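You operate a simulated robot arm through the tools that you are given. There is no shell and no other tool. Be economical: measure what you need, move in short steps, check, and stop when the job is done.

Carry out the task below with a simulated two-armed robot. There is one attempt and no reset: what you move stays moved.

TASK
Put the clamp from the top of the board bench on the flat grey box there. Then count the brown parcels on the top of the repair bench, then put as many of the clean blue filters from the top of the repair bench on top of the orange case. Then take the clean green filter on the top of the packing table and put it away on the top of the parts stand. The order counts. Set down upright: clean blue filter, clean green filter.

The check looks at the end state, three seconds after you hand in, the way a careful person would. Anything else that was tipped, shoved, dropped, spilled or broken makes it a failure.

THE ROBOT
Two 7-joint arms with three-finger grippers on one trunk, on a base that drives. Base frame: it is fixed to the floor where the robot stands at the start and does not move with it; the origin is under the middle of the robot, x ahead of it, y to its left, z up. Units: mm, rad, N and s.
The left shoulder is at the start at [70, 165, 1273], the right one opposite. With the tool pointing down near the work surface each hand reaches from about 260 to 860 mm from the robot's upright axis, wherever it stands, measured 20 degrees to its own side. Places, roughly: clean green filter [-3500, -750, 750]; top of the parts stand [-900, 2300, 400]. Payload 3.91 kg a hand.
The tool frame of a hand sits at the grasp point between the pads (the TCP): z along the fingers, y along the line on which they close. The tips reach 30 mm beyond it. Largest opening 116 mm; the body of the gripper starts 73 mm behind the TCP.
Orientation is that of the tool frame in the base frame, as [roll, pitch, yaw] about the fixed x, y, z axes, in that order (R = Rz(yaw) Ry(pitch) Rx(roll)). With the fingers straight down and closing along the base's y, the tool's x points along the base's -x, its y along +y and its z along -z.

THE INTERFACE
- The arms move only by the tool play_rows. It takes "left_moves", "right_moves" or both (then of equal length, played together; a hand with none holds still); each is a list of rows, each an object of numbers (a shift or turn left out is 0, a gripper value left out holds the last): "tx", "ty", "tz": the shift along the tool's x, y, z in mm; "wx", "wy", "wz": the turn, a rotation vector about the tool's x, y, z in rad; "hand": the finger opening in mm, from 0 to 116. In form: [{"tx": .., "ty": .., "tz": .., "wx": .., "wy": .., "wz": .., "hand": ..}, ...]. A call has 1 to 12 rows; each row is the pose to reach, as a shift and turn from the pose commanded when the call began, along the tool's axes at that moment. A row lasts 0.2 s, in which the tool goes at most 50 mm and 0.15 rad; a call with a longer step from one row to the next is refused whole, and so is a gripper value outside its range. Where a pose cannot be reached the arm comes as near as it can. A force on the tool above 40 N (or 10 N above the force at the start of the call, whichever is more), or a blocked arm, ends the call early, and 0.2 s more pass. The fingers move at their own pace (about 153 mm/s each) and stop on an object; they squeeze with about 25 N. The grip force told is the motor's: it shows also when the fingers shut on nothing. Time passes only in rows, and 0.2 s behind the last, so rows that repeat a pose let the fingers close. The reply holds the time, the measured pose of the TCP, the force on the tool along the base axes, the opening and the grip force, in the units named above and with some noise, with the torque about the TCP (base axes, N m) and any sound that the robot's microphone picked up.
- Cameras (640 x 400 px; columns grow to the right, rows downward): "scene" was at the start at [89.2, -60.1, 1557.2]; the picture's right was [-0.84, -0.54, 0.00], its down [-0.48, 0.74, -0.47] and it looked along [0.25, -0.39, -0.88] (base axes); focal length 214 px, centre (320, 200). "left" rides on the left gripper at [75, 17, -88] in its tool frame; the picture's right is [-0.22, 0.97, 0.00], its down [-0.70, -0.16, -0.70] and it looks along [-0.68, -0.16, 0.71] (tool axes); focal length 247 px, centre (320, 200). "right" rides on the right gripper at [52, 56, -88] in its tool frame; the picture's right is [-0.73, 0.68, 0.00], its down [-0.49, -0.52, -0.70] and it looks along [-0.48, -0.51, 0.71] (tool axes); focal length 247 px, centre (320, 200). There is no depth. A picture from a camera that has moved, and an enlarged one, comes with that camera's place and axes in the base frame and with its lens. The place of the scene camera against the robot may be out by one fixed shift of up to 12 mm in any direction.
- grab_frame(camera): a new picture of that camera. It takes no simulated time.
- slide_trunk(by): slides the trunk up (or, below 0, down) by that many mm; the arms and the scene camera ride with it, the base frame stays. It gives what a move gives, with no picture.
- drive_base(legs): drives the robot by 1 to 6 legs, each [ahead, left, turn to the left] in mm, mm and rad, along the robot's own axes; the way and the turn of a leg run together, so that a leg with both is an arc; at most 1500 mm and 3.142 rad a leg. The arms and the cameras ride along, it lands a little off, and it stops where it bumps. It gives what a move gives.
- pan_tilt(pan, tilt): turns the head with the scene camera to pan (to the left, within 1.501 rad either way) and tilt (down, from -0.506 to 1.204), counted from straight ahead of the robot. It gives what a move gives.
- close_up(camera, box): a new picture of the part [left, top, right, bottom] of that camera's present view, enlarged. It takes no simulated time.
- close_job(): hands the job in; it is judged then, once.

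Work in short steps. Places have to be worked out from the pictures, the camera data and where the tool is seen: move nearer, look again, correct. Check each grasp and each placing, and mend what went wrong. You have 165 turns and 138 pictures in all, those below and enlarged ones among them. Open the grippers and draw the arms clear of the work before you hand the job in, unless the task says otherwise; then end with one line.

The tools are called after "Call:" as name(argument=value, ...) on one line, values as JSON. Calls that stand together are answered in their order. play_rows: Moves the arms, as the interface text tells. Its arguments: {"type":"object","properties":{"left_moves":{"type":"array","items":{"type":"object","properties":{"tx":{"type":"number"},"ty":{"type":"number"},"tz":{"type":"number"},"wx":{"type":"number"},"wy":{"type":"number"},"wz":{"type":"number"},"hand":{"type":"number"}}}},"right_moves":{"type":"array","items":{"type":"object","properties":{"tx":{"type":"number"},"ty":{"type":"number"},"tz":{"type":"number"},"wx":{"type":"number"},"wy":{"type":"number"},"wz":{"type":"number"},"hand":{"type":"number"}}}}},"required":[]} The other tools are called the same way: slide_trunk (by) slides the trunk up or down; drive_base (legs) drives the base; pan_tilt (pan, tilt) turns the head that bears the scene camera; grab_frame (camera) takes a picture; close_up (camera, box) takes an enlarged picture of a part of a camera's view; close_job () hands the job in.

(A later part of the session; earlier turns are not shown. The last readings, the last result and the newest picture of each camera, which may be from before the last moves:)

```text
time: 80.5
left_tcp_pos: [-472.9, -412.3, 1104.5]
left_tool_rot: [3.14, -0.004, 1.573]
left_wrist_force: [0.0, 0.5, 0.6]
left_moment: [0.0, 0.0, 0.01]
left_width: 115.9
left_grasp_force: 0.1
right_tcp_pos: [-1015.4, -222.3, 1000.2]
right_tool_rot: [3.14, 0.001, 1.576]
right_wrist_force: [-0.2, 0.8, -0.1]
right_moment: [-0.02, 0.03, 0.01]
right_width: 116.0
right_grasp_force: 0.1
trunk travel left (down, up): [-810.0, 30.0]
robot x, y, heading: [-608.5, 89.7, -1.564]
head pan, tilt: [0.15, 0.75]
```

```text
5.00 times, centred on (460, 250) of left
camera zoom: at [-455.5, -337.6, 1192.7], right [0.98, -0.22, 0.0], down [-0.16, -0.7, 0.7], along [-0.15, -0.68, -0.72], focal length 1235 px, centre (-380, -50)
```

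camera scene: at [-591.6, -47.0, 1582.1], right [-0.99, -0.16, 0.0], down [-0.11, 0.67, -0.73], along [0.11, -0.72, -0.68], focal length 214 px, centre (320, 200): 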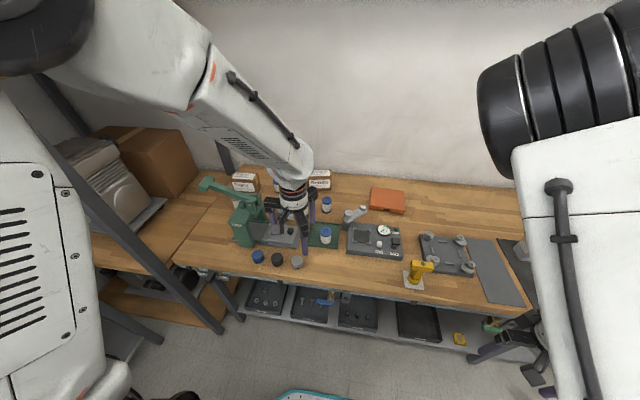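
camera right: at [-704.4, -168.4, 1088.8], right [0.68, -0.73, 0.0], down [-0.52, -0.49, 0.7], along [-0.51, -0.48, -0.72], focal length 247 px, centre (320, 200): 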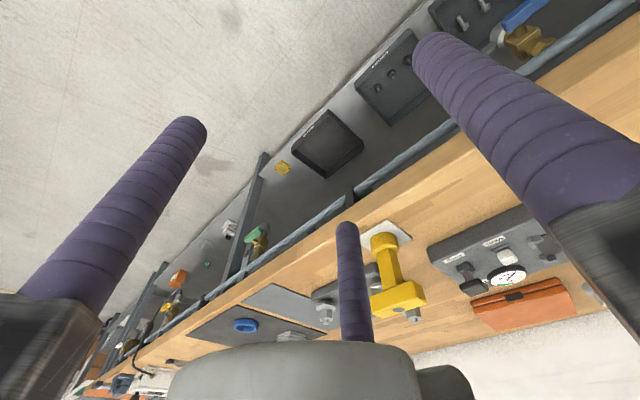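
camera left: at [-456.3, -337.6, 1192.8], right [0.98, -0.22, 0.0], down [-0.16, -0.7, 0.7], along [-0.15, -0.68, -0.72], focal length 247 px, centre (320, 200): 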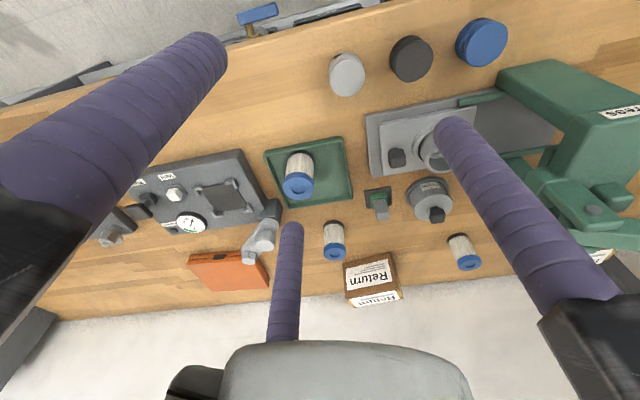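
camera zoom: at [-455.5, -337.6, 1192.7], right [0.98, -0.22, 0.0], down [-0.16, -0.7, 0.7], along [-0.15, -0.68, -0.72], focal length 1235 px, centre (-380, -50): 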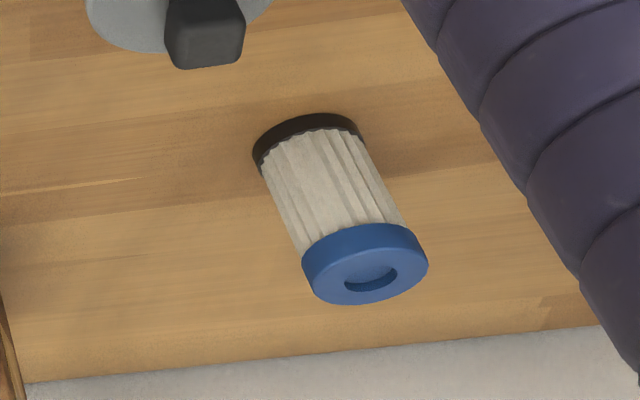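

All three are clean. I'll use the two standing directly on the bench: B ≈ [-516, -745] and A ≈ [-246, -855]. I lift and pull in the right hand, then drive in to align with B.

Call:
play_rows(right_moves=[{"tz": -40}, {"tz": -80, "tx": 10}, {"tz": -120, "tx": 30}, {"tz": -150, "tx": 60}])

Call:
drive_base(legs=[[0, -45, 0], [165, 0, 0]])

Call:
slide_trunk(by=-100)

Call:
grab_frame(camera="left")

```text
time: 81.2
left_tcp_pos: [-473.0, -413.1, 1103.7]
left_tool_rot: [3.139, -0.004, 1.574]
left_wrist_force: [-0.5, 1.0, 0.5]
left_moment: [0.03, -0.04, 0.02]
left_width: 116.0
left_grasp_force: 0.1
right_tcp_pos: [-1023.5, -161.2, 1045.4]
right_tool_rot: [3.083, -0.223, 1.528]
right_wrist_force: [-0.6, 0.1, 0.0]
right_moment: [0.02, -0.03, -0.03]
right_width: 115.9
right_grasp_force: 0.0
right hand out of reach, approached as far as the arm can: row 1, 2, 3
trunk travel left (down, up): [-810.0, 30.0]
robot x, y, heading: [-609.7, 90.5, -1.565]
head pan, tilt: [0.15, 0.75]
stopped in row 3 (right hand): the arm was blocked; the commanded pose is now the measured one
```

```text
time: 83.2
left_tcp_pos: [-516.0, -571.6, 1106.4]
left_tool_rot: [3.138, -0.003, 1.573]
left_wrist_force: [0.0, -0.4, -0.2]
left_moment: [0.0, 0.0, 0.02]
left_width: 115.8
left_grasp_force: 0.1
right_tcp_pos: [-1066.8, -322.5, 1047.7]
right_tool_rot: [3.085, -0.22, 1.53]
right_wrist_force: [0.0, 0.1, 0.1]
right_moment: [-0.04, 0.0, 0.0]
right_width: 115.9
right_grasp_force: 0.1
trunk travel left (down, up): [-810.0, 30.0]
robot x, y, heading: [-650.6, -67.7, -1.558]
head pan, tilt: [0.15, 0.75]
```

```text
time: 84.5
left_tcp_pos: [-516.5, -574.4, 1005.0]
left_tool_rot: [3.141, -0.002, 1.577]
left_wrist_force: [-0.5, 0.2, -0.3]
left_moment: [0.01, 0.02, 0.01]
left_width: 115.8
left_grasp_force: 0.1
right_tcp_pos: [-1066.4, -324.7, 946.5]
right_tool_rot: [3.083, -0.221, 1.532]
right_wrist_force: [-0.1, 0.2, -0.1]
right_moment: [0.02, 0.0, 0.0]
right_width: 115.9
right_grasp_force: 0.0
trunk travel left (down, up): [-710.0, 130.0]
robot x, y, heading: [-651.0, -68.0, -1.565]
head pan, tilt: [0.15, 0.75]
```

```text
80 pictures are left
camera left: at [-499.1, -499.4, 1092.9], right [0.98, -0.22, 0.0], down [-0.16, -0.7, 0.7], along [-0.15, -0.68, -0.72], focal length 247 px, centre (320, 200)
```

left: 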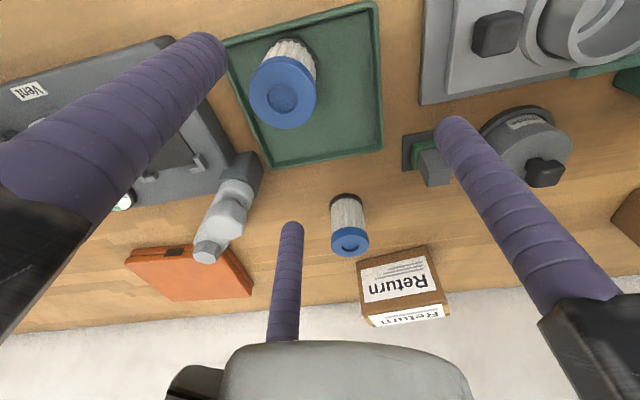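

B measured at [-517, -748], top z≈911. I move over it with the fingers at 85 mm.

Call:
play_rows(left_moves=[{"tx": -44, "hand": 85}, {"tx": -88}, {"tx": -132}, {"tx": -174}, {"tx": -174, "tz": 20}])

Call:
grab_frame(camera="left")

```text
time: 85.7
left_tcp_pos: [-516.5, -748.0, 985.3]
left_tool_rot: [3.141, -0.001, 1.573]
left_wrist_force: [0.2, 0.3, 0.1]
left_moment: [0.01, -0.01, -0.01]
left_width: 84.9
left_grasp_force: 0.1
right_tcp_pos: [-1067.0, -324.2, 946.3]
right_tool_rot: [3.084, -0.221, 1.53]
right_wrist_force: [0.7, -0.2, 0.2]
right_moment: [-0.03, 0.01, 0.04]
right_width: 116.0
right_grasp_force: 0.2
trunk travel left (down, up): [-710.0, 130.0]
robot x, y, heading: [-651.7, -71.6, -1.566]
head pan, tilt: [0.15, 0.75]
```

```text
79 pictures are left
camera left: at [-499.5, -672.4, 1073.9], right [0.98, -0.22, 0.0], down [-0.16, -0.7, 0.7], along [-0.15, -0.68, -0.72], focal length 247 px, centre (320, 200)
```

left: 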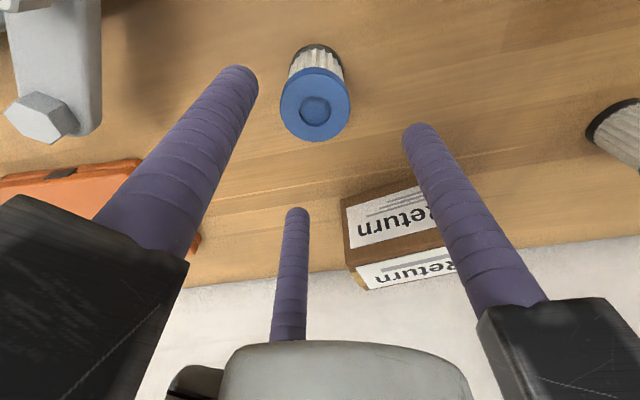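

Refined: cap top at z≈922, centre ≈[-516, -736]. I shift 12 mm toward the robot and lower half way to check.

Call:
play_rows(left_moves=[{"tx": 12}, {"tx": 12, "tz": 20}, {"tx": 12, "tz": 35}])

Call:
grab_frame(camera="left")

```text
time: 86.5
left_tcp_pos: [-516.6, -736.6, 948.5]
left_tool_rot: [3.14, -0.003, 1.575]
left_wrist_force: [-0.6, 0.0, 0.5]
left_moment: [0.0, 0.01, 0.01]
left_width: 85.0
left_grasp_force: 0.1
right_tcp_pos: [-1066.5, -325.6, 945.9]
right_tool_rot: [3.084, -0.221, 1.529]
right_wrist_force: [0.2, -0.7, -0.1]
right_moment: [0.01, 0.04, -0.02]
right_width: 115.7
right_grasp_force: 0.1
trunk travel left (down, up): [-710.0, 130.0]
robot x, y, heading: [-653.4, -68.2, -1.562]
head pan, tilt: [0.15, 0.75]
```

```text
78 pictures are left
camera left: at [-500.0, -662.1, 1036.4], right [0.98, -0.22, 0.0], down [-0.16, -0.7, 0.7], along [-0.15, -0.68, -0.72], focal length 247 px, centre (320, 200)
```

left: 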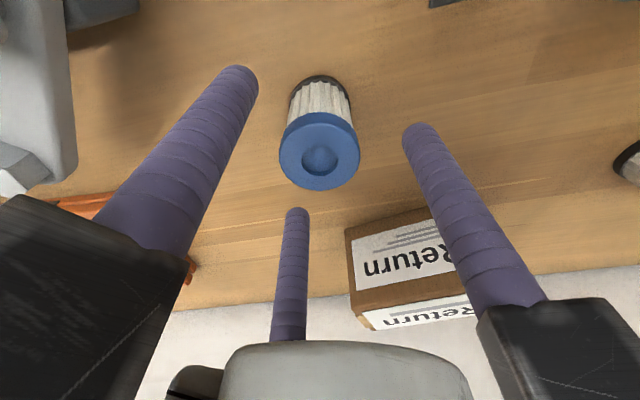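

Well centred. I lower to z≈903 and grip.

Call:
play_rows(left_moves=[{"tz": 16}, {"tz": 32}, {"tz": 45}, {"tz": 45, "hand": 30}, {"tz": 45, "hand": 30}, {"tz": 45, "hand": 30}])

Call:
grab_frame(camera="left")

```text
time: 87.9
left_tcp_pos: [-516.8, -736.8, 904.0]
left_tool_rot: [3.139, -0.004, 1.576]
left_wrist_force: [0.1, 1.1, -0.6]
left_moment: [0.01, 0.0, -0.04]
left_width: 41.5
left_grasp_force: 24.6
right_tcp_pos: [-1066.2, -324.3, 946.5]
right_tool_rot: [3.083, -0.222, 1.531]
right_wrist_force: [0.1, -0.1, 1.0]
right_moment: [0.02, -0.01, 0.01]
right_width: 115.9
right_grasp_force: 0.0
trunk travel left (down, up): [-710.0, 130.0]
robot x, y, heading: [-651.2, -70.2, -1.566]
head pan, tilt: [0.15, 0.75]
```

```text
77 pictures are left
camera left: at [-499.8, -661.6, 991.9], right [0.98, -0.22, 0.0], down [-0.16, -0.7, 0.7], along [-0.15, -0.68, -0.72], focal length 247 px, centre (320, 200)
```

left: 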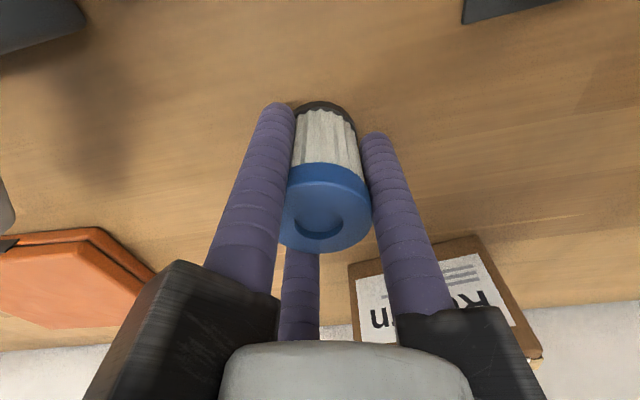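

Held (41.5 mm). I lift 110 mm and look at the case.

Call:
play_rows(left_moves=[{"tz": -30}, {"tz": -70}, {"tz": -115}])

Call:
drive_base(legs=[[0, -200, 0]])

Call:
grab_frame(camera="left")

Call:
close_up(camera="scene", box=[200, 120, 420, 260])

```text
time: 88.7
left_tcp_pos: [-516.0, -733.8, 1019.5]
left_tool_rot: [3.141, -0.002, 1.575]
left_wrist_force: [-0.6, 0.0, -0.5]
left_moment: [-0.01, 0.0, 0.0]
left_width: 41.6
left_grasp_force: 25.3
right_tcp_pos: [-1067.5, -323.5, 946.1]
right_tool_rot: [3.084, -0.22, 1.531]
right_wrist_force: [0.3, 0.2, 0.1]
right_moment: [-0.01, 0.02, 0.01]
right_width: 116.4
right_grasp_force: 0.0
trunk travel left (down, up): [-710.0, 130.0]
robot x, y, heading: [-654.7, -70.9, -1.564]
head pan, tilt: [0.15, 0.75]
```

```text
time: 90.3
left_tcp_pos: [-715.0, -737.1, 1017.5]
left_tool_rot: [3.14, -0.004, 1.572]
left_wrist_force: [0.2, -0.2, -0.9]
left_moment: [0.0, 0.0, 0.01]
left_width: 41.7
left_grasp_force: 24.5
right_tcp_pos: [-1265.5, -324.6, 945.2]
right_tool_rot: [3.083, -0.221, 1.528]
right_wrist_force: [-0.1, -0.5, 0.3]
right_moment: [-0.02, 0.01, -0.02]
right_width: 116.1
right_grasp_force: 0.1
trunk travel left (down, up): [-710.0, 130.0]
robot x, y, heading: [-848.7, -73.2, -1.568]
head pan, tilt: [0.15, 0.75]
```

```text
76 pictures are left
camera left: at [-698.9, -661.1, 1106.4], right [0.97, -0.22, 0.0], down [-0.16, -0.7, 0.7], along [-0.15, -0.68, -0.72], focal length 247 px, centre (320, 200)
```

left: 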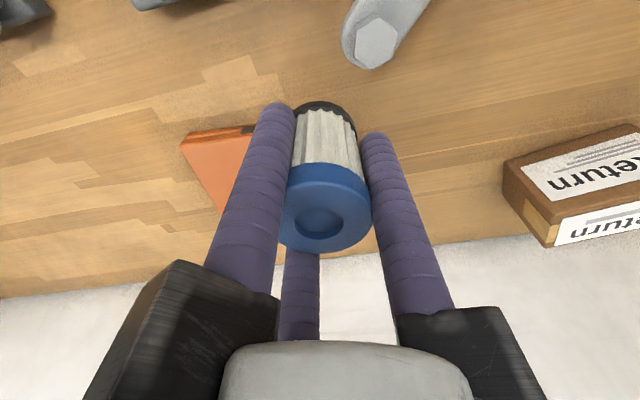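

```text
2.86 times, centred on (310, 190) of scene
camera zoom: at [-833.7, -210.0, 1482.0], right [-0.99, -0.15, 0.0], down [-0.1, 0.67, -0.73], along [0.11, -0.72, -0.68], focal length 613 px, centre (349, 229)
```

zoom: 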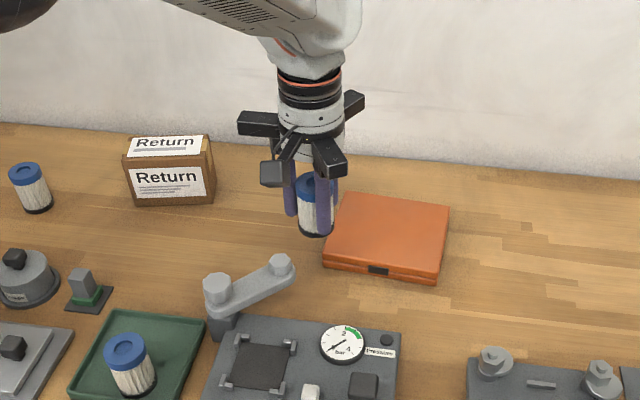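

The case top spans about x −720…−875, y −765…−890, centre ≈[-800, -827]. First filter goes to [-838, -826]. I drive right 123 mm.

Call:
drive_base(legs=[[0, -123, 0]])

Call:
play_rows(left_moves=[{"tx": -40}, {"tx": -86}])

Call:
grab_frame(camera="left")

Call:
close_up(camera="scene", box=[200, 120, 420, 260])

```text
time: 91.5
left_tcp_pos: [-838.0, -737.4, 1018.6]
left_tool_rot: [3.139, -0.004, 1.575]
left_wrist_force: [0.2, 0.6, -0.6]
left_moment: [-0.01, 0.01, -0.02]
left_width: 41.6
left_grasp_force: 25.1
right_tcp_pos: [-1388.1, -325.3, 946.4]
right_tool_rot: [3.081, -0.222, 1.529]
right_wrist_force: [-0.4, -0.7, 0.3]
right_moment: [-0.01, -0.01, -0.01]
right_width: 116.2
right_grasp_force: 0.1
trunk travel left (down, up): [-710.0, 130.0]
robot x, y, heading: [-974.1, -71.2, -1.562]
head pan, tilt: [0.15, 0.75]
```

```text
time: 92.1
left_tcp_pos: [-837.5, -825.1, 1017.3]
left_tool_rot: [3.14, -0.004, 1.572]
left_wrist_force: [0.2, -0.9, -0.9]
left_moment: [0.04, 0.0, -0.02]
left_width: 41.2
left_grasp_force: 24.5
right_tcp_pos: [-1389.0, -326.9, 945.2]
right_tool_rot: [3.083, -0.224, 1.529]
right_wrist_force: [0.7, -0.3, -0.5]
right_moment: [0.03, 0.0, 0.02]
right_width: 115.9
right_grasp_force: 0.0
trunk travel left (down, up): [-710.0, 130.0]
robot x, y, heading: [-974.5, -71.1, -1.566]
head pan, tilt: [0.15, 0.75]
```

```text
74 pictures are left
camera left: at [-820.6, -750.1, 1105.7], right [0.98, -0.22, 0.0], down [-0.16, -0.7, 0.7], along [-0.15, -0.68, -0.72], focal length 247 px, centre (320, 200)
```

left: 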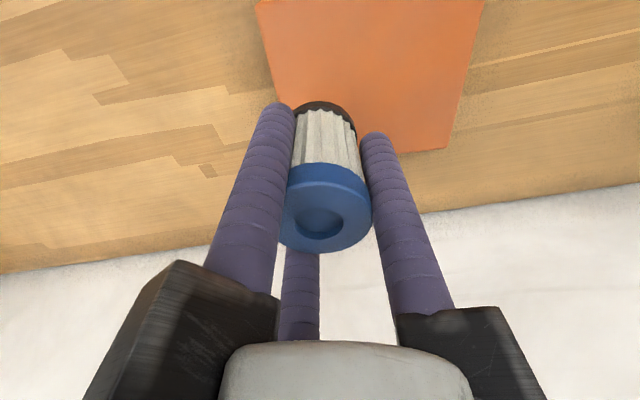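

```text
2.86 times, centred on (310, 190) of scene
camera zoom: at [-957.1, -213.7, 1481.7], right [-0.99, -0.15, 0.0], down [-0.11, 0.68, -0.73], along [0.11, -0.72, -0.68], focal length 613 px, centre (349, 229)
```

zoom: 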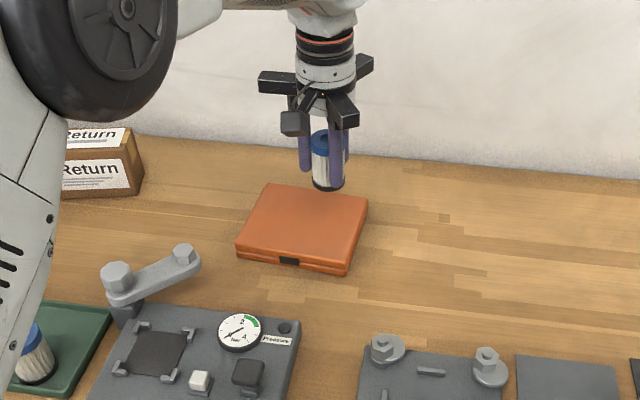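

I nudge to [-832, -836] and descend toward the case.

Call:
play_rows(left_moves=[{"tx": -11, "ty": 5, "tz": 20}, {"tx": -11, "ty": 5, "tz": 45}, {"tx": -11, "ty": 5, "tz": 62}])

Call:
grab_frame(camera="left")

Call:
close_up(camera="scene", box=[255, 150, 365, 220])

```text
time: 92.9
left_tcp_pos: [-833.4, -832.5, 956.7]
left_tool_rot: [3.138, -0.004, 1.574]
left_wrist_force: [-0.1, -0.4, -0.6]
left_moment: [0.03, 0.01, 0.02]
left_width: 41.5
left_grasp_force: 24.9
right_tcp_pos: [-1387.7, -325.1, 946.5]
right_tool_rot: [3.084, -0.223, 1.529]
right_wrist_force: [0.3, -0.7, 0.0]
right_moment: [-0.03, 0.06, -0.06]
right_width: 116.1
right_grasp_force: 0.0
trunk travel left (down, up): [-710.0, 130.0]
robot x, y, heading: [-973.9, -72.2, -1.567]
head pan, tilt: [0.15, 0.75]
```

```text
72 pictures are left
camera left: at [-816.4, -757.9, 1044.6], right [0.98, -0.22, 0.0], down [-0.16, -0.7, 0.7], along [-0.15, -0.68, -0.72], focal length 247 px, centre (320, 200)
```

left: 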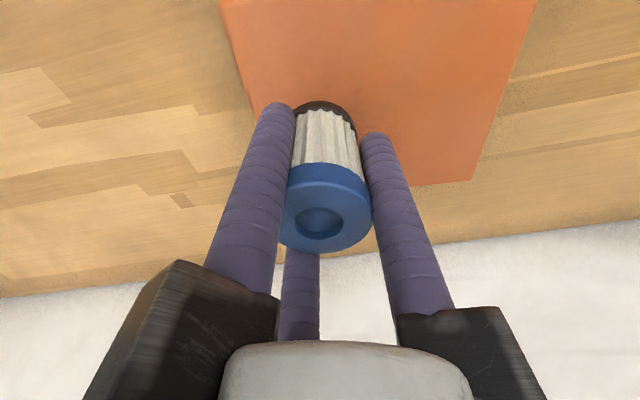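

```text
5.71 times, centred on (310, 185) of scene
camera zoom: at [-956.9, -210.1, 1482.1], right [-0.99, -0.15, 0.0], down [-0.11, 0.67, -0.73], along [0.11, -0.72, -0.68], focal length 1226 px, centre (377, 286)
```

zoom: 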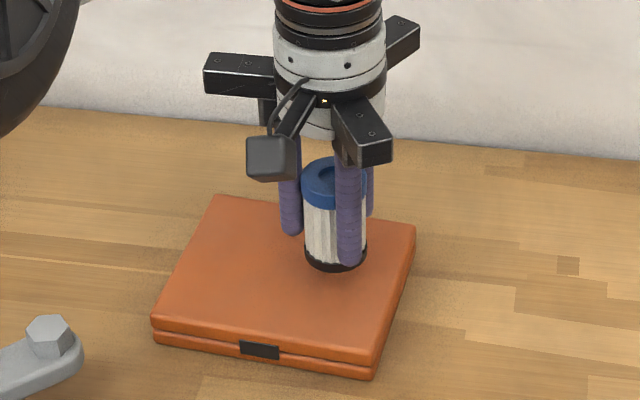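

Position looks good. I lower in small steps to contact.

Call:
play_rows(left_moves=[{"ty": 3, "tz": 3}, {"ty": 3, "tz": 5}, {"ty": 3, "tz": 7}])

Call:
play_rows(left_moves=[{"tz": 2}, {"tz": 4}])

```text
time: 93.7
left_tcp_pos: [-830.1, -833.7, 949.1]
left_tool_rot: [3.14, -0.004, 1.574]
left_wrist_force: [-0.6, 0.1, -0.2]
left_moment: [-0.02, -0.01, 0.0]
left_width: 41.5
left_grasp_force: 24.6
right_tcp_pos: [-1387.0, -325.9, 946.5]
right_tool_rot: [3.083, -0.221, 1.529]
right_wrist_force: [0.1, 0.2, -0.4]
right_moment: [0.02, 0.0, 0.03]
right_width: 116.1
right_grasp_force: 0.0
trunk travel left (down, up): [-710.0, 130.0]
robot x, y, heading: [-973.9, -70.0, -1.569]
head pan, tilt: [0.15, 0.75]
```

```text
time: 94.3
left_tcp_pos: [-828.9, -832.8, 943.5]
left_tool_rot: [3.139, -0.005, 1.572]
left_wrist_force: [1.0, 0.2, 0.3]
left_moment: [0.02, 0.02, -0.01]
left_width: 41.5
left_grasp_force: 24.7
right_tcp_pos: [-1388.4, -325.9, 946.1]
right_tool_rot: [3.082, -0.222, 1.528]
right_wrist_force: [-0.3, -0.6, 0.0]
right_moment: [0.02, -0.03, -0.01]
right_width: 115.9
right_grasp_force: 0.2
trunk travel left (down, up): [-710.0, 130.0]
robot x, y, heading: [-972.9, -69.5, -1.567]
head pan, tilt: [0.15, 0.75]
```

Call:
play_rows(left_moves=[{"tz": 1.5}, {"tz": 3}])

Call:
play_rows(left_moves=[{"tz": 1.5}, {"tz": 3}])

```text
time: 94.9
left_tcp_pos: [-829.8, -834.2, 942.3]
left_tool_rot: [3.141, -0.005, 1.573]
left_wrist_force: [0.5, -0.2, 0.0]
left_moment: [0.01, 0.03, 0.03]
left_width: 41.4
left_grasp_force: 24.9
right_tcp_pos: [-1388.5, -325.8, 945.9]
right_tool_rot: [3.082, -0.222, 1.529]
right_wrist_force: [0.0, 0.4, 0.8]
right_moment: [0.01, 0.01, -0.01]
right_width: 115.8
right_grasp_force: 0.1
trunk travel left (down, up): [-710.0, 130.0]
robot x, y, heading: [-971.5, -71.0, -1.563]
head pan, tilt: [0.15, 0.75]
```

```text
time: 95.5
left_tcp_pos: [-830.4, -833.1, 939.2]
left_tool_rot: [3.139, -0.004, 1.573]
left_wrist_force: [0.4, -0.1, 0.0]
left_moment: [0.02, 0.01, -0.04]
left_width: 41.4
left_grasp_force: 25.3
right_tcp_pos: [-1388.5, -324.7, 945.7]
right_tool_rot: [3.084, -0.222, 1.528]
right_wrist_force: [0.8, -0.3, 0.3]
right_moment: [0.02, 0.0, -0.01]
right_width: 116.1
right_grasp_force: 0.1
trunk travel left (down, up): [-710.0, 130.0]
robot x, y, heading: [-973.2, -75.0, -1.566]
head pan, tilt: [0.15, 0.75]
```

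No contact yet; I continue and look.

Call:
play_rows(left_moves=[{"tz": 1.5}, {"tz": 3}, {"tz": 4.5}])

Call:
close_up(camera="scene", box=[280, 165, 340, 215])

```text
time: 96.3
left_tcp_pos: [-829.5, -833.6, 934.4]
left_tool_rot: [3.14, -0.003, 1.574]
left_wrist_force: [-0.6, 0.3, 0.0]
left_moment: [-0.01, -0.01, -0.01]
left_width: 41.4
left_grasp_force: 24.3
right_tcp_pos: [-1388.2, -325.7, 945.8]
right_tool_rot: [3.081, -0.222, 1.527]
right_wrist_force: [-0.6, 0.3, -0.6]
right_moment: [0.0, -0.02, -0.01]
right_width: 115.9
right_grasp_force: 0.1
trunk travel left (down, up): [-710.0, 130.0]
robot x, y, heading: [-973.5, -71.6, -1.567]
head pan, tilt: [0.15, 0.75]
```

```text
8.00 times, centred on (310, 190) of scene
camera zoom: at [-957.0, -210.5, 1482.0], right [-0.99, -0.15, 0.0], down [-0.11, 0.67, -0.73], along [0.11, -0.72, -0.68], focal length 1716 px, centre (400, 280)
```

zoom: 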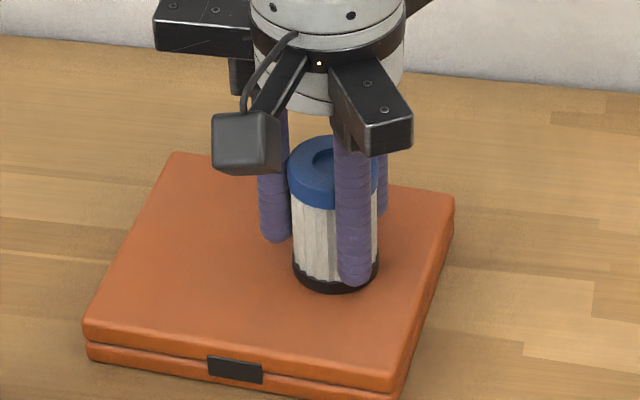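

Call:
play_rows(left_moves=[{"tz": 1}, {"tz": 2}, {"tz": 3}])

Call:
play_rows(left_moves=[{"tz": 1}, {"tz": 2}, {"tz": 3}])

Call:
play_rows(left_moves=[{"tz": 1}, {"tz": 2}])

```text
time: 97.1
left_tcp_pos: [-829.2, -833.4, 932.6]
left_tool_rot: [3.14, -0.001, 1.575]
left_wrist_force: [1.5, -1.5, 8.9]
left_moment: [0.05, 0.0, 0.0]
left_width: 41.6
left_grasp_force: 24.6
right_tcp_pos: [-1387.8, -324.8, 946.3]
right_tool_rot: [3.083, -0.222, 1.53]
right_wrist_force: [-1.1, -0.3, 0.0]
right_moment: [0.0, -0.04, 0.02]
right_width: 115.9
right_grasp_force: 0.0
trunk travel left (down, up): [-710.0, 130.0]
robot x, y, heading: [-973.9, -72.0, -1.568]
head pan, tilt: [0.15, 0.75]
```

```text
time: 97.9
left_tcp_pos: [-829.8, -833.7, 929.1]
left_tool_rot: [3.14, 0.001, 1.576]
left_wrist_force: [2.6, -5.7, 20.6]
left_moment: [-0.07, 0.03, 0.0]
left_width: 41.8
left_grasp_force: 24.9
right_tcp_pos: [-1387.9, -323.8, 945.8]
right_tool_rot: [3.081, -0.22, 1.529]
right_wrist_force: [-0.2, 0.5, 0.7]
right_moment: [0.01, 0.0, -0.03]
right_width: 115.9
right_grasp_force: 0.0
trunk travel left (down, up): [-710.0, 130.0]
robot x, y, heading: [-970.4, -70.0, -1.566]
head pan, tilt: [0.15, 0.75]
```

```text
time: 98.5
left_tcp_pos: [-829.8, -833.0, 927.1]
left_tool_rot: [3.142, 0.0, 1.575]
left_wrist_force: [1.9, -8.6, 20.7]
left_moment: [-0.11, -0.02, 0.0]
left_width: 41.9
left_grasp_force: 24.8
right_tcp_pos: [-1388.1, -325.6, 946.6]
right_tool_rot: [3.082, -0.22, 1.528]
right_wrist_force: [-0.1, -0.8, 0.0]
right_moment: [0.01, -0.04, -0.01]
right_width: 115.9
right_grasp_force: 0.0
trunk travel left (down, up): [-710.0, 130.0]
robot x, y, heading: [-975.0, -73.7, -1.569]
head pan, tilt: [0.15, 0.75]
```

Contact at TCP z≈933. I open and lift straight up.

Call:
play_rows(left_moves=[{"tz": -1.5}, {"tz": -1.5, "hand": 60}, {"tz": -1.5, "hand": 78}, {"tz": -1.5, "hand": 78}, {"tz": -40}, {"tz": -80}, {"tz": -110}])

Call:
close_up(camera="scene", box=[200, 120, 420, 260])

Call:
grab_frame(camera="left")

```text
time: 100.1
left_tcp_pos: [-830.7, -831.6, 1036.7]
left_tool_rot: [3.14, -0.003, 1.574]
left_wrist_force: [0.4, 0.2, -0.2]
left_moment: [-0.01, -0.01, 0.03]
left_width: 77.9
left_grasp_force: 0.0
right_tcp_pos: [-1387.7, -325.6, 946.1]
right_tool_rot: [3.082, -0.221, 1.531]
right_wrist_force: [0.7, 0.0, 0.3]
right_moment: [-0.02, 0.03, 0.05]
right_width: 116.1
right_grasp_force: 0.0
trunk travel left (down, up): [-710.0, 130.0]
robot x, y, heading: [-970.1, -70.5, -1.567]
head pan, tilt: [0.15, 0.75]
```

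```text
2.86 times, centred on (310, 190) of scene
camera zoom: at [-957.0, -209.8, 1482.0], right [-0.99, -0.15, 0.0], down [-0.11, 0.67, -0.73], along [0.11, -0.72, -0.68], focal length 613 px, centre (349, 229)
```

zoom: 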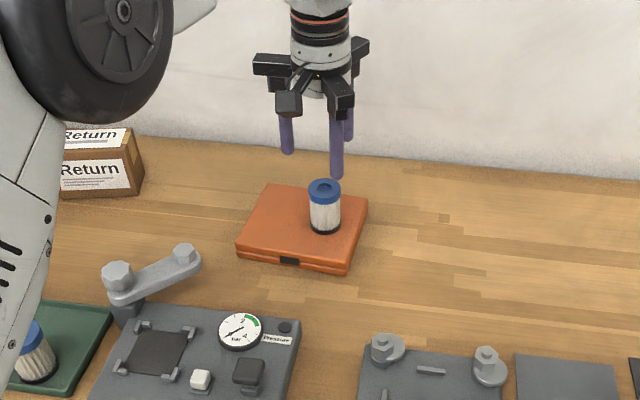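

```text
68 pictures are left
camera left: at [-814.0, -756.8, 1124.8], right [0.98, -0.22, 0.0], down [-0.16, -0.7, 0.7], along [-0.15, -0.68, -0.72], focal length 247 px, centre (320, 200)
```

left: 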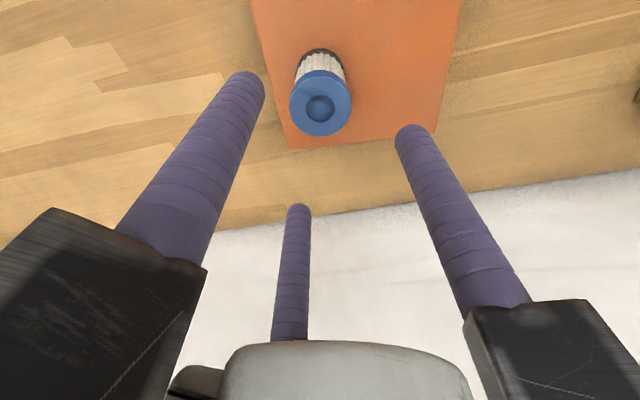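

The first filter stands upright on the case. For the second I take the filter in the tray, ≈[-537, -560], which has the freest surroundings. I retract, then drive left.

Call:
play_rows(left_moves=[{"tx": 40, "tz": -15}, {"tx": 85, "tz": -15}, {"tx": 130, "tz": -15}, {"tx": 175, "tz": -15}, {"tx": 220, "tz": -15}, {"tx": 265, "tz": -15}])

Call:
drive_base(legs=[[0, 293, 0]])

Call:
grab_frame(camera="left")

```text
time: 101.5
left_tcp_pos: [-829.6, -566.0, 1051.7]
left_tool_rot: [3.14, 0.0, 1.572]
left_wrist_force: [0.4, 0.8, 0.2]
left_moment: [-0.05, -0.01, -0.02]
left_width: 77.8
left_grasp_force: 0.0
right_tcp_pos: [-1389.0, -324.1, 946.9]
right_tool_rot: [3.082, -0.219, 1.528]
right_wrist_force: [-0.2, 1.0, 0.0]
right_moment: [-0.03, -0.01, 0.01]
right_width: 115.9
right_grasp_force: 0.1
trunk travel left (down, up): [-710.0, 130.0]
robot x, y, heading: [-975.9, -70.8, -1.564]
head pan, tilt: [0.15, 0.75]
```

```text
time: 103.5
left_tcp_pos: [-541.3, -568.1, 1051.4]
left_tool_rot: [3.14, -0.003, 1.574]
left_wrist_force: [0.4, 0.1, 0.1]
left_moment: [-0.01, 0.01, 0.05]
left_width: 78.0
left_grasp_force: 0.0
right_tcp_pos: [-1098.8, -325.0, 945.6]
right_tool_rot: [3.083, -0.222, 1.529]
right_wrist_force: [-0.7, 0.0, 0.3]
right_moment: [-0.01, -0.05, -0.01]
right_width: 116.1
right_grasp_force: 0.0
trunk travel left (down, up): [-710.0, 130.0]
robot x, y, heading: [-680.8, -70.3, -1.566]
head pan, tilt: [0.15, 0.75]
```

```text
67 pictures are left
camera left: at [-523.3, -491.6, 1139.3], right [0.98, -0.22, 0.0], down [-0.16, -0.7, 0.7], along [-0.15, -0.68, -0.72], focal length 247 px, centre (320, 200)
```

left: 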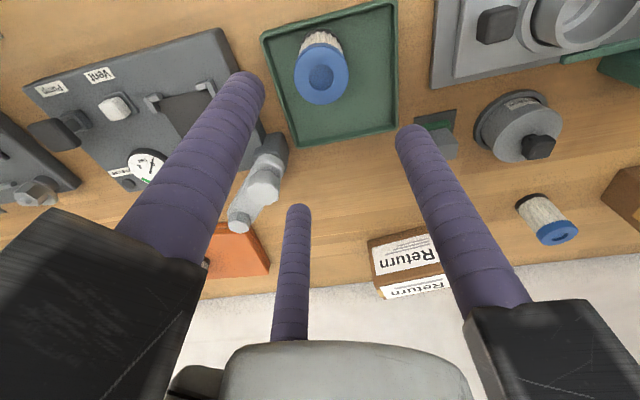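

The filter's cap is at ≈[-536.5, -558]. I align, lower and check.

Call:
play_rows(left_moves=[{"tx": 9, "ty": 5, "tz": 20}, {"tx": 9, "ty": 5, "tz": 60}, {"tx": 9, "ty": 5, "tz": 95}])

Call:
grab_frame(camera="left")

```text
time: 104.3
left_tcp_pos: [-533.3, -557.7, 955.2]
left_tool_rot: [3.139, -0.003, 1.575]
left_wrist_force: [-0.2, 0.1, 0.7]
left_moment: [-0.05, -0.02, 0.0]
left_width: 78.0
left_grasp_force: 0.1
right_tcp_pos: [-1096.4, -324.5, 946.5]
right_tool_rot: [3.082, -0.223, 1.529]
right_wrist_force: [0.3, -0.2, -0.1]
right_moment: [0.02, -0.01, -0.02]
right_width: 116.1
right_grasp_force: 0.0
trunk travel left (down, up): [-710.0, 130.0]
robot x, y, heading: [-683.1, -70.9, -1.564]
head pan, tilt: [0.15, 0.75]
```

```text
66 pictures are left
camera left: at [-516.2, -481.3, 1044.4], right [0.98, -0.22, 0.0], down [-0.16, -0.7, 0.7], along [-0.15, -0.68, -0.72], focal length 247 px, centre (320, 200)
```

left: 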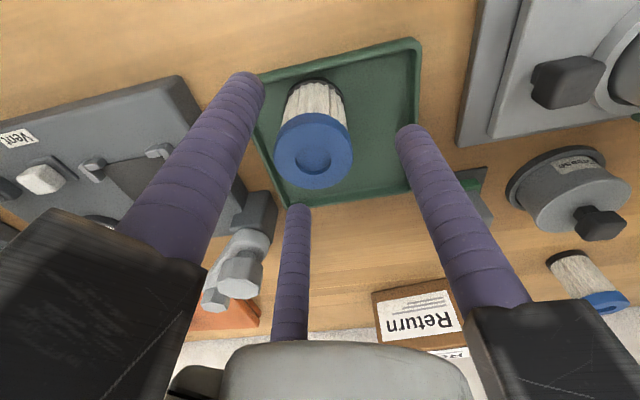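

Offset 4 mm in x; I correct, lower to z≈912 (tips above the tray rim) and grip.

Call:
play_rows(left_moves=[{"ty": -4}, {"ty": -4, "tz": 20}, {"ty": -4, "tz": 43}, {"ty": -4, "tz": 43, "hand": 30}, {"ty": -4, "tz": 43, "hand": 30}, {"ty": -4, "tz": 43, "hand": 30}])

Call:
grab_frame(camera="left")

```text
time: 105.8
left_tcp_pos: [-537.6, -555.7, 913.5]
left_tool_rot: [3.14, -0.003, 1.574]
left_wrist_force: [0.3, 0.0, 0.7]
left_moment: [-0.03, 0.04, 0.0]
left_width: 41.6
left_grasp_force: 25.0
right_tcp_pos: [-1097.5, -323.4, 946.3]
right_tool_rot: [3.081, -0.223, 1.527]
right_wrist_force: [1.1, -0.1, -0.3]
right_moment: [0.01, -0.01, -0.03]
right_width: 116.0
right_grasp_force: 0.1
trunk travel left (down, up): [-710.0, 130.0]
robot x, y, heading: [-681.9, -71.2, -1.571]
head pan, tilt: [0.15, 0.75]
```

```text
65 pictures are left
camera left: at [-521.2, -480.2, 1001.5], right [0.98, -0.22, 0.0], down [-0.16, -0.7, 0.7], along [-0.15, -0.68, -0.72], focal length 247 px, centre (320, 200)
```

left: 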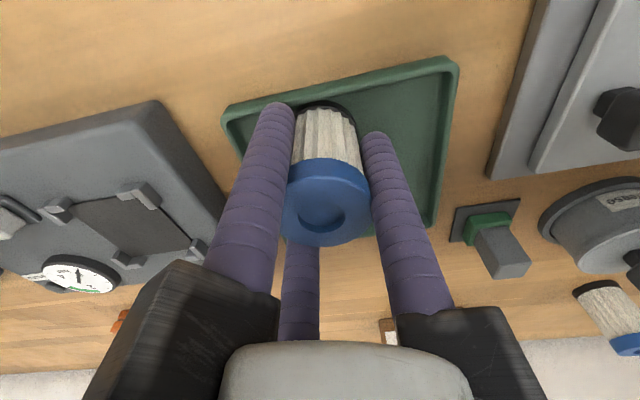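

Held. I lift 130 mm, and drive right 222 mm toward the case.

Call:
play_rows(left_moves=[{"tz": -40}, {"tz": -85}, {"tz": -130}])

Call:
drive_base(legs=[[0, -222, 0.004]])

Call:
play_rows(left_moves=[{"tx": -45}, {"tx": -90}, {"tx": -135}, {"tx": -180}, {"tx": -225}, {"tx": -250}])

Call:
grab_frame(camera="left")

Call:
close_up(camera="scene", box=[200, 120, 420, 260])

```text
time: 106.5
left_tcp_pos: [-535.9, -555.4, 1043.6]
left_tool_rot: [3.14, -0.004, 1.575]
left_wrist_force: [-0.6, -0.6, -0.9]
left_moment: [-0.06, 0.0, 0.02]
left_width: 41.7
left_grasp_force: 25.2
right_tcp_pos: [-1096.9, -323.5, 947.1]
right_tool_rot: [3.082, -0.219, 1.528]
right_wrist_force: [0.0, 0.6, -0.3]
right_moment: [-0.05, 0.0, 0.02]
right_width: 115.8
right_grasp_force: 0.1
trunk travel left (down, up): [-710.0, 130.0]
robot x, y, heading: [-684.5, -71.9, -1.566]
head pan, tilt: [0.15, 0.75]
```

```text
time: 108.2
left_tcp_pos: [-755.2, -557.1, 1041.6]
left_tool_rot: [3.139, -0.004, 1.58]
left_wrist_force: [0.7, -0.3, -0.3]
left_moment: [0.01, 0.02, -0.03]
left_width: 41.6
left_grasp_force: 24.7
right_tcp_pos: [-1317.5, -327.9, 946.0]
right_tool_rot: [3.083, -0.221, 1.534]
right_wrist_force: [0.1, 0.3, -0.7]
right_moment: [-0.03, 0.01, 0.0]
right_width: 116.1
right_grasp_force: 0.1
trunk travel left (down, up): [-710.0, 130.0]
robot x, y, heading: [-904.3, -72.5, -1.565]
head pan, tilt: [0.15, 0.75]
```

```text
time: 109.7
left_tcp_pos: [-754.0, -809.0, 1043.0]
left_tool_rot: [3.14, -0.003, 1.579]
left_wrist_force: [0.0, -0.2, -0.1]
left_moment: [0.03, 0.03, -0.01]
left_width: 41.5
left_grasp_force: 24.7
right_tcp_pos: [-1318.9, -328.5, 945.3]
right_tool_rot: [3.082, -0.223, 1.534]
right_wrist_force: [-0.4, -1.1, 0.0]
right_moment: [0.03, 0.02, 0.0]
right_width: 116.0
right_grasp_force: 0.1
trunk travel left (down, up): [-710.0, 130.0]
robot x, y, heading: [-905.8, -71.2, -1.562]
head pan, tilt: [0.15, 0.75]
```

```text
64 pictures are left
camera left: at [-736.3, -732.6, 1130.3], right [0.98, -0.21, 0.0], down [-0.15, -0.7, 0.7], along [-0.15, -0.68, -0.72], focal length 247 px, centre (320, 200)
```

left: 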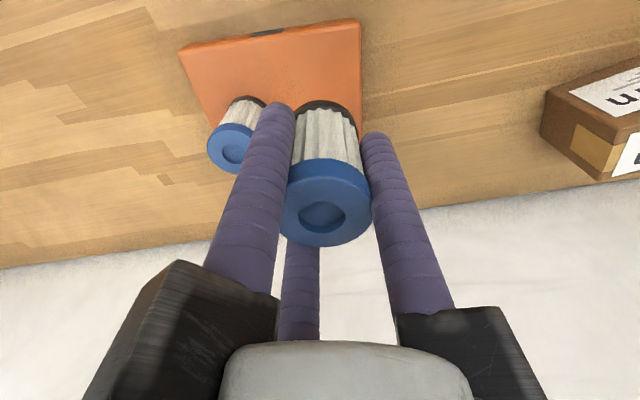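

```text
2.86 times, centred on (310, 190) of scene
camera zoom: at [-886.9, -211.7, 1481.9], right [-0.99, -0.16, 0.0], down [-0.11, 0.67, -0.73], along [0.12, -0.72, -0.68], focal length 613 px, centre (349, 229)
```

zoom: 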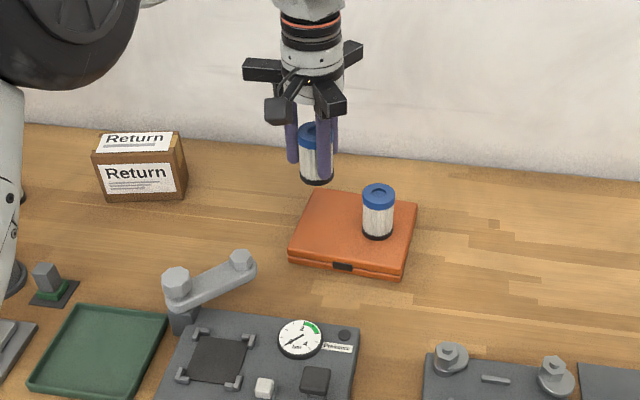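

I align at [-759, -833] and lower to z≈948.

Call:
play_rows(left_moves=[{"tx": -24, "ty": -5, "tz": 0}, {"tx": -24, "ty": -5, "tz": 35}, {"tx": -24, "ty": -5, "tz": 70}, {"tx": -24, "ty": -5, "tz": 95}])

Call:
grab_frame(camera="left")

Call:
close_up(camera="scene", box=[280, 150, 360, 220])

```text
time: 110.7
left_tcp_pos: [-757.2, -829.8, 946.7]
left_tool_rot: [3.14, -0.003, 1.578]
left_wrist_force: [0.6, 0.2, 0.7]
left_moment: [-0.02, 0.03, 0.0]
left_width: 42.1
left_grasp_force: 24.8
right_tcp_pos: [-1316.9, -328.7, 945.5]
right_tool_rot: [3.083, -0.223, 1.535]
right_wrist_force: [-0.1, -0.3, -0.1]
right_moment: [0.03, -0.01, 0.01]
right_width: 116.1
right_grasp_force: 0.0
trunk travel left (down, up): [-710.0, 130.0]
robot x, y, heading: [-905.3, -76.1, -1.562]
head pan, tilt: [0.15, 0.75]
```

```text
62 pictures are left
camera left: at [-740.7, -754.6, 1035.1], right [0.98, -0.21, 0.0], down [-0.15, -0.7, 0.7], along [-0.15, -0.68, -0.72], focal length 247 px, centre (320, 200)
```

left: 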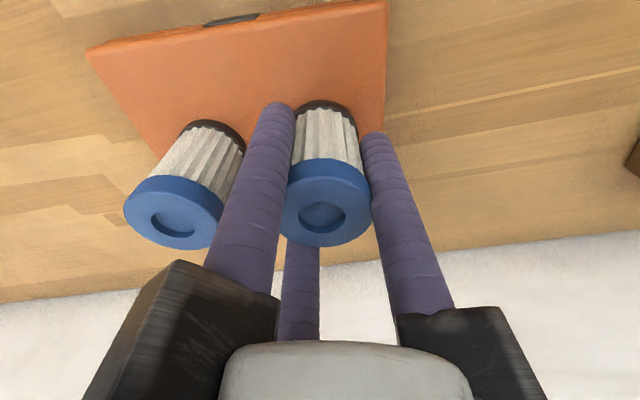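

```text
5.71 times, centred on (320, 185) of scene
camera zoom: at [-887.0, -212.0, 1481.9], right [-0.99, -0.16, 0.0], down [-0.11, 0.67, -0.73], along [0.12, -0.72, -0.68], focal length 1226 px, centre (320, 286)
```

zoom: 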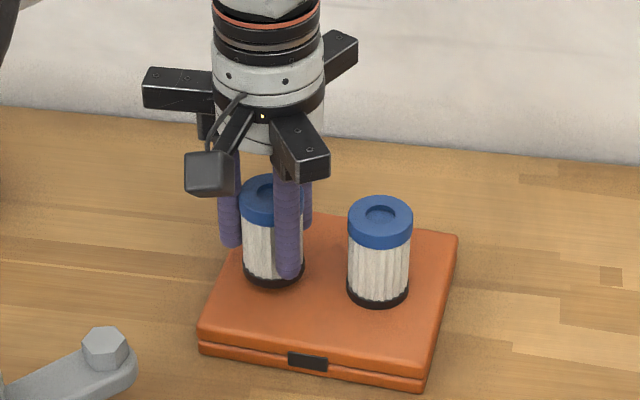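

Good spacing. I lower in small steps to contact.

Call:
play_rows(left_moves=[{"tz": 2}, {"tz": 4}])

Call:
play_rows(left_moves=[{"tz": 1.5}, {"tz": 3}])

Call:
play_rows(left_moves=[{"tz": 1.5}, {"tz": 3}])

```text
time: 111.2
left_tcp_pos: [-757.6, -830.4, 942.5]
left_tool_rot: [3.139, -0.004, 1.581]
left_wrist_force: [-0.5, -0.1, 0.5]
left_moment: [0.02, 0.01, 0.0]
left_width: 41.5
left_grasp_force: 24.8
right_tcp_pos: [-1316.4, -328.3, 946.7]
right_tool_rot: [3.083, -0.222, 1.533]
right_wrist_force: [-0.3, 0.7, -0.4]
right_moment: [0.0, 0.02, -0.02]
right_width: 116.0
right_grasp_force: 0.0
trunk travel left (down, up): [-710.0, 130.0]
robot x, y, heading: [-901.5, -71.9, -1.559]
head pan, tilt: [0.15, 0.75]
```

```text
time: 111.8
left_tcp_pos: [-756.8, -829.3, 940.7]
left_tool_rot: [3.141, -0.001, 1.58]
left_wrist_force: [-1.2, -0.4, -0.6]
left_moment: [-0.02, -0.02, -0.02]
left_width: 41.7
left_grasp_force: 25.1
right_tcp_pos: [-1317.6, -329.3, 945.4]
right_tool_rot: [3.082, -0.222, 1.533]
right_wrist_force: [-0.9, 0.0, 0.1]
right_moment: [0.0, 0.01, 0.01]
right_width: 115.9
right_grasp_force: 0.0
trunk travel left (down, up): [-710.0, 130.0]
robot x, y, heading: [-905.3, -73.7, -1.561]
head pan, tilt: [0.15, 0.75]
```

```text
time: 112.5
left_tcp_pos: [-758.2, -830.3, 937.6]
left_tool_rot: [3.141, -0.003, 1.58]
left_wrist_force: [0.0, 0.5, 4.9]
left_moment: [-0.01, 0.09, -0.01]
left_width: 41.7
left_grasp_force: 25.0
right_tcp_pos: [-1317.9, -328.0, 945.3]
right_tool_rot: [3.083, -0.224, 1.535]
right_wrist_force: [0.4, -0.2, 0.3]
right_moment: [-0.01, 0.0, 0.03]
right_width: 115.9
right_grasp_force: 0.1
trunk travel left (down, up): [-710.0, 130.0]
robot x, y, heading: [-905.1, -73.8, -1.558]
head pan, tilt: [0.15, 0.75]
```

Contact (4.9 N). I release and lift.

Call:
play_rows(left_moves=[{"tz": 0, "hand": 60}, {"tz": 0, "hand": 74}, {"tz": 0, "hand": 74}, {"tz": -40}, {"tz": -80}, {"tz": -115}])

Call:
close_up(camera="scene", box=[240, 130, 400, 240])

Call:
grab_frame(camera="left")

```text
time: 113.8
left_tcp_pos: [-758.7, -829.3, 1052.8]
left_tool_rot: [3.14, -0.004, 1.581]
left_wrist_force: [-0.3, -0.3, -0.4]
left_moment: [-0.01, -0.01, 0.01]
left_width: 74.0
left_grasp_force: 0.1
right_tcp_pos: [-1317.4, -328.2, 945.6]
right_tool_rot: [3.081, -0.222, 1.533]
right_wrist_force: [0.2, 0.1, 0.3]
right_moment: [-0.04, -0.02, 0.01]
right_width: 116.1
right_grasp_force: 0.1
trunk travel left (down, up): [-710.0, 130.0]
robot x, y, heading: [-903.9, -74.5, -1.563]
head pan, tilt: [0.15, 0.75]
```

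```text
3.64 times, centred on (320, 185) of scene
camera zoom: at [-887.2, -210.0, 1482.1], right [-0.99, -0.16, 0.0], down [-0.11, 0.67, -0.73], along [0.12, -0.72, -0.68], focal length 780 px, centre (320, 254)
```

zoom: 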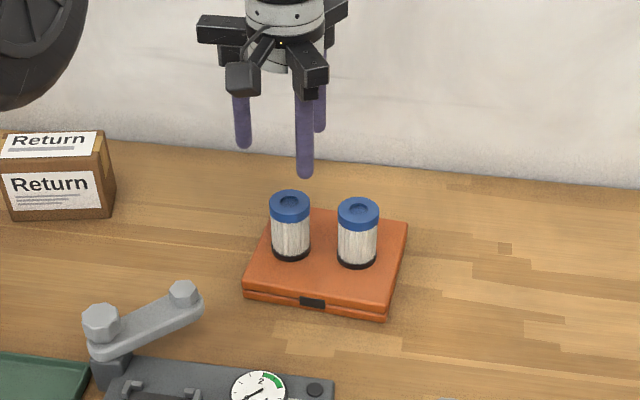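

```text
59 pictures are left
camera left: at [-742.0, -754.1, 1141.7], right [0.98, -0.21, 0.0], down [-0.15, -0.7, 0.7], along [-0.15, -0.68, -0.72], focal length 247 px, centre (320, 200)
```

left: 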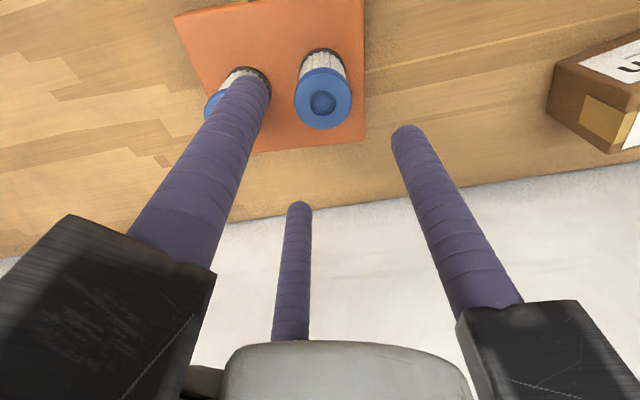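

Both filters stand upright on the case. I retract the left arm, back off, and drive along the bench toward the packing table.

Call:
play_rows(left_moves=[{"tx": 45, "tz": -10}, {"tx": 90, "tz": -20}, {"tx": 135, "tz": -20}, {"tx": 180, "tz": -20}, {"tx": 225, "tz": -20}, {"tx": 270, "tz": -20}, {"tx": 300, "tz": -20}])

Call:
drive_base(legs=[[-220, 0, -0.01], [0, -1000, 0]])

Call:
pan_tilt(pan=-1.2, tilt=0.55)

Call:
grab_frame(camera="scene")

```text
time: 115.5
left_tcp_pos: [-758.0, -531.4, 1074.3]
left_tool_rot: [-3.141, -0.001, 1.581]
left_wrist_force: [0.3, 0.2, 0.9]
left_moment: [0.01, 0.05, -0.01]
left_width: 74.2
left_grasp_force: 0.1
right_tcp_pos: [-1316.1, -327.1, 947.5]
right_tool_rot: [3.084, -0.222, 1.534]
right_wrist_force: [0.2, -0.5, 0.3]
right_moment: [0.0, 0.02, 0.0]
right_width: 116.1
right_grasp_force: 0.1
trunk travel left (down, up): [-710.0, 130.0]
robot x, y, heading: [-902.9, -71.1, -1.561]
head pan, tilt: [0.15, 0.75]
```

```text
time: 122.0
left_tcp_pos: [-1755.3, -324.0, 1073.4]
left_tool_rot: [3.141, -0.003, 1.603]
left_wrist_force: [-0.3, -0.1, -0.7]
left_moment: [-0.03, -0.03, 0.0]
left_width: 73.9
left_grasp_force: 0.0
right_tcp_pos: [-2317.0, -132.3, 946.1]
right_tool_rot: [3.081, -0.223, 1.556]
right_wrist_force: [0.0, -0.4, 0.5]
right_moment: [-0.01, 0.01, 0.02]
right_width: 116.1
right_grasp_force: 0.0
trunk travel left (down, up): [-710.0, 130.0]
robot x, y, heading: [-1905.6, 134.9, -1.539]
head pan, tilt: [0.15, 0.75]
```

```text
time: 123.5
left_tcp_pos: [-1755.6, -323.3, 1072.1]
left_tool_rot: [3.14, -0.003, 1.604]
left_wrist_force: [0.6, 0.5, 0.6]
left_moment: [0.02, 0.02, 0.01]
left_width: 73.9
left_grasp_force: 0.1
right_tcp_pos: [-2316.7, -133.1, 944.3]
right_tool_rot: [3.082, -0.221, 1.558]
right_wrist_force: [0.6, -0.7, 0.5]
right_moment: [-0.02, 0.0, 0.0]
right_width: 116.1
right_grasp_force: 0.1
trunk travel left (down, up): [-710.0, 130.0]
robot x, y, heading: [-1909.6, 131.4, -1.539]
head pan, tilt: [-1.201, 0.55]
```

```text
58 pictures are left
camera scene: at [-1987.1, 40.9, 1499.4], right [-0.39, 0.92, 0.0], down [0.48, 0.21, -0.85], along [-0.78, -0.34, -0.52], focal length 214 px, centre (320, 200)
```

scene: 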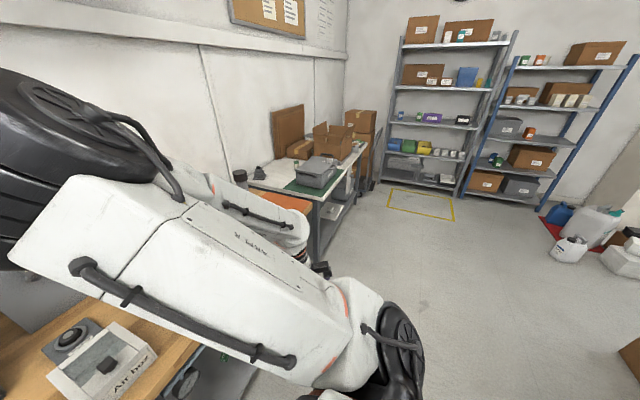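

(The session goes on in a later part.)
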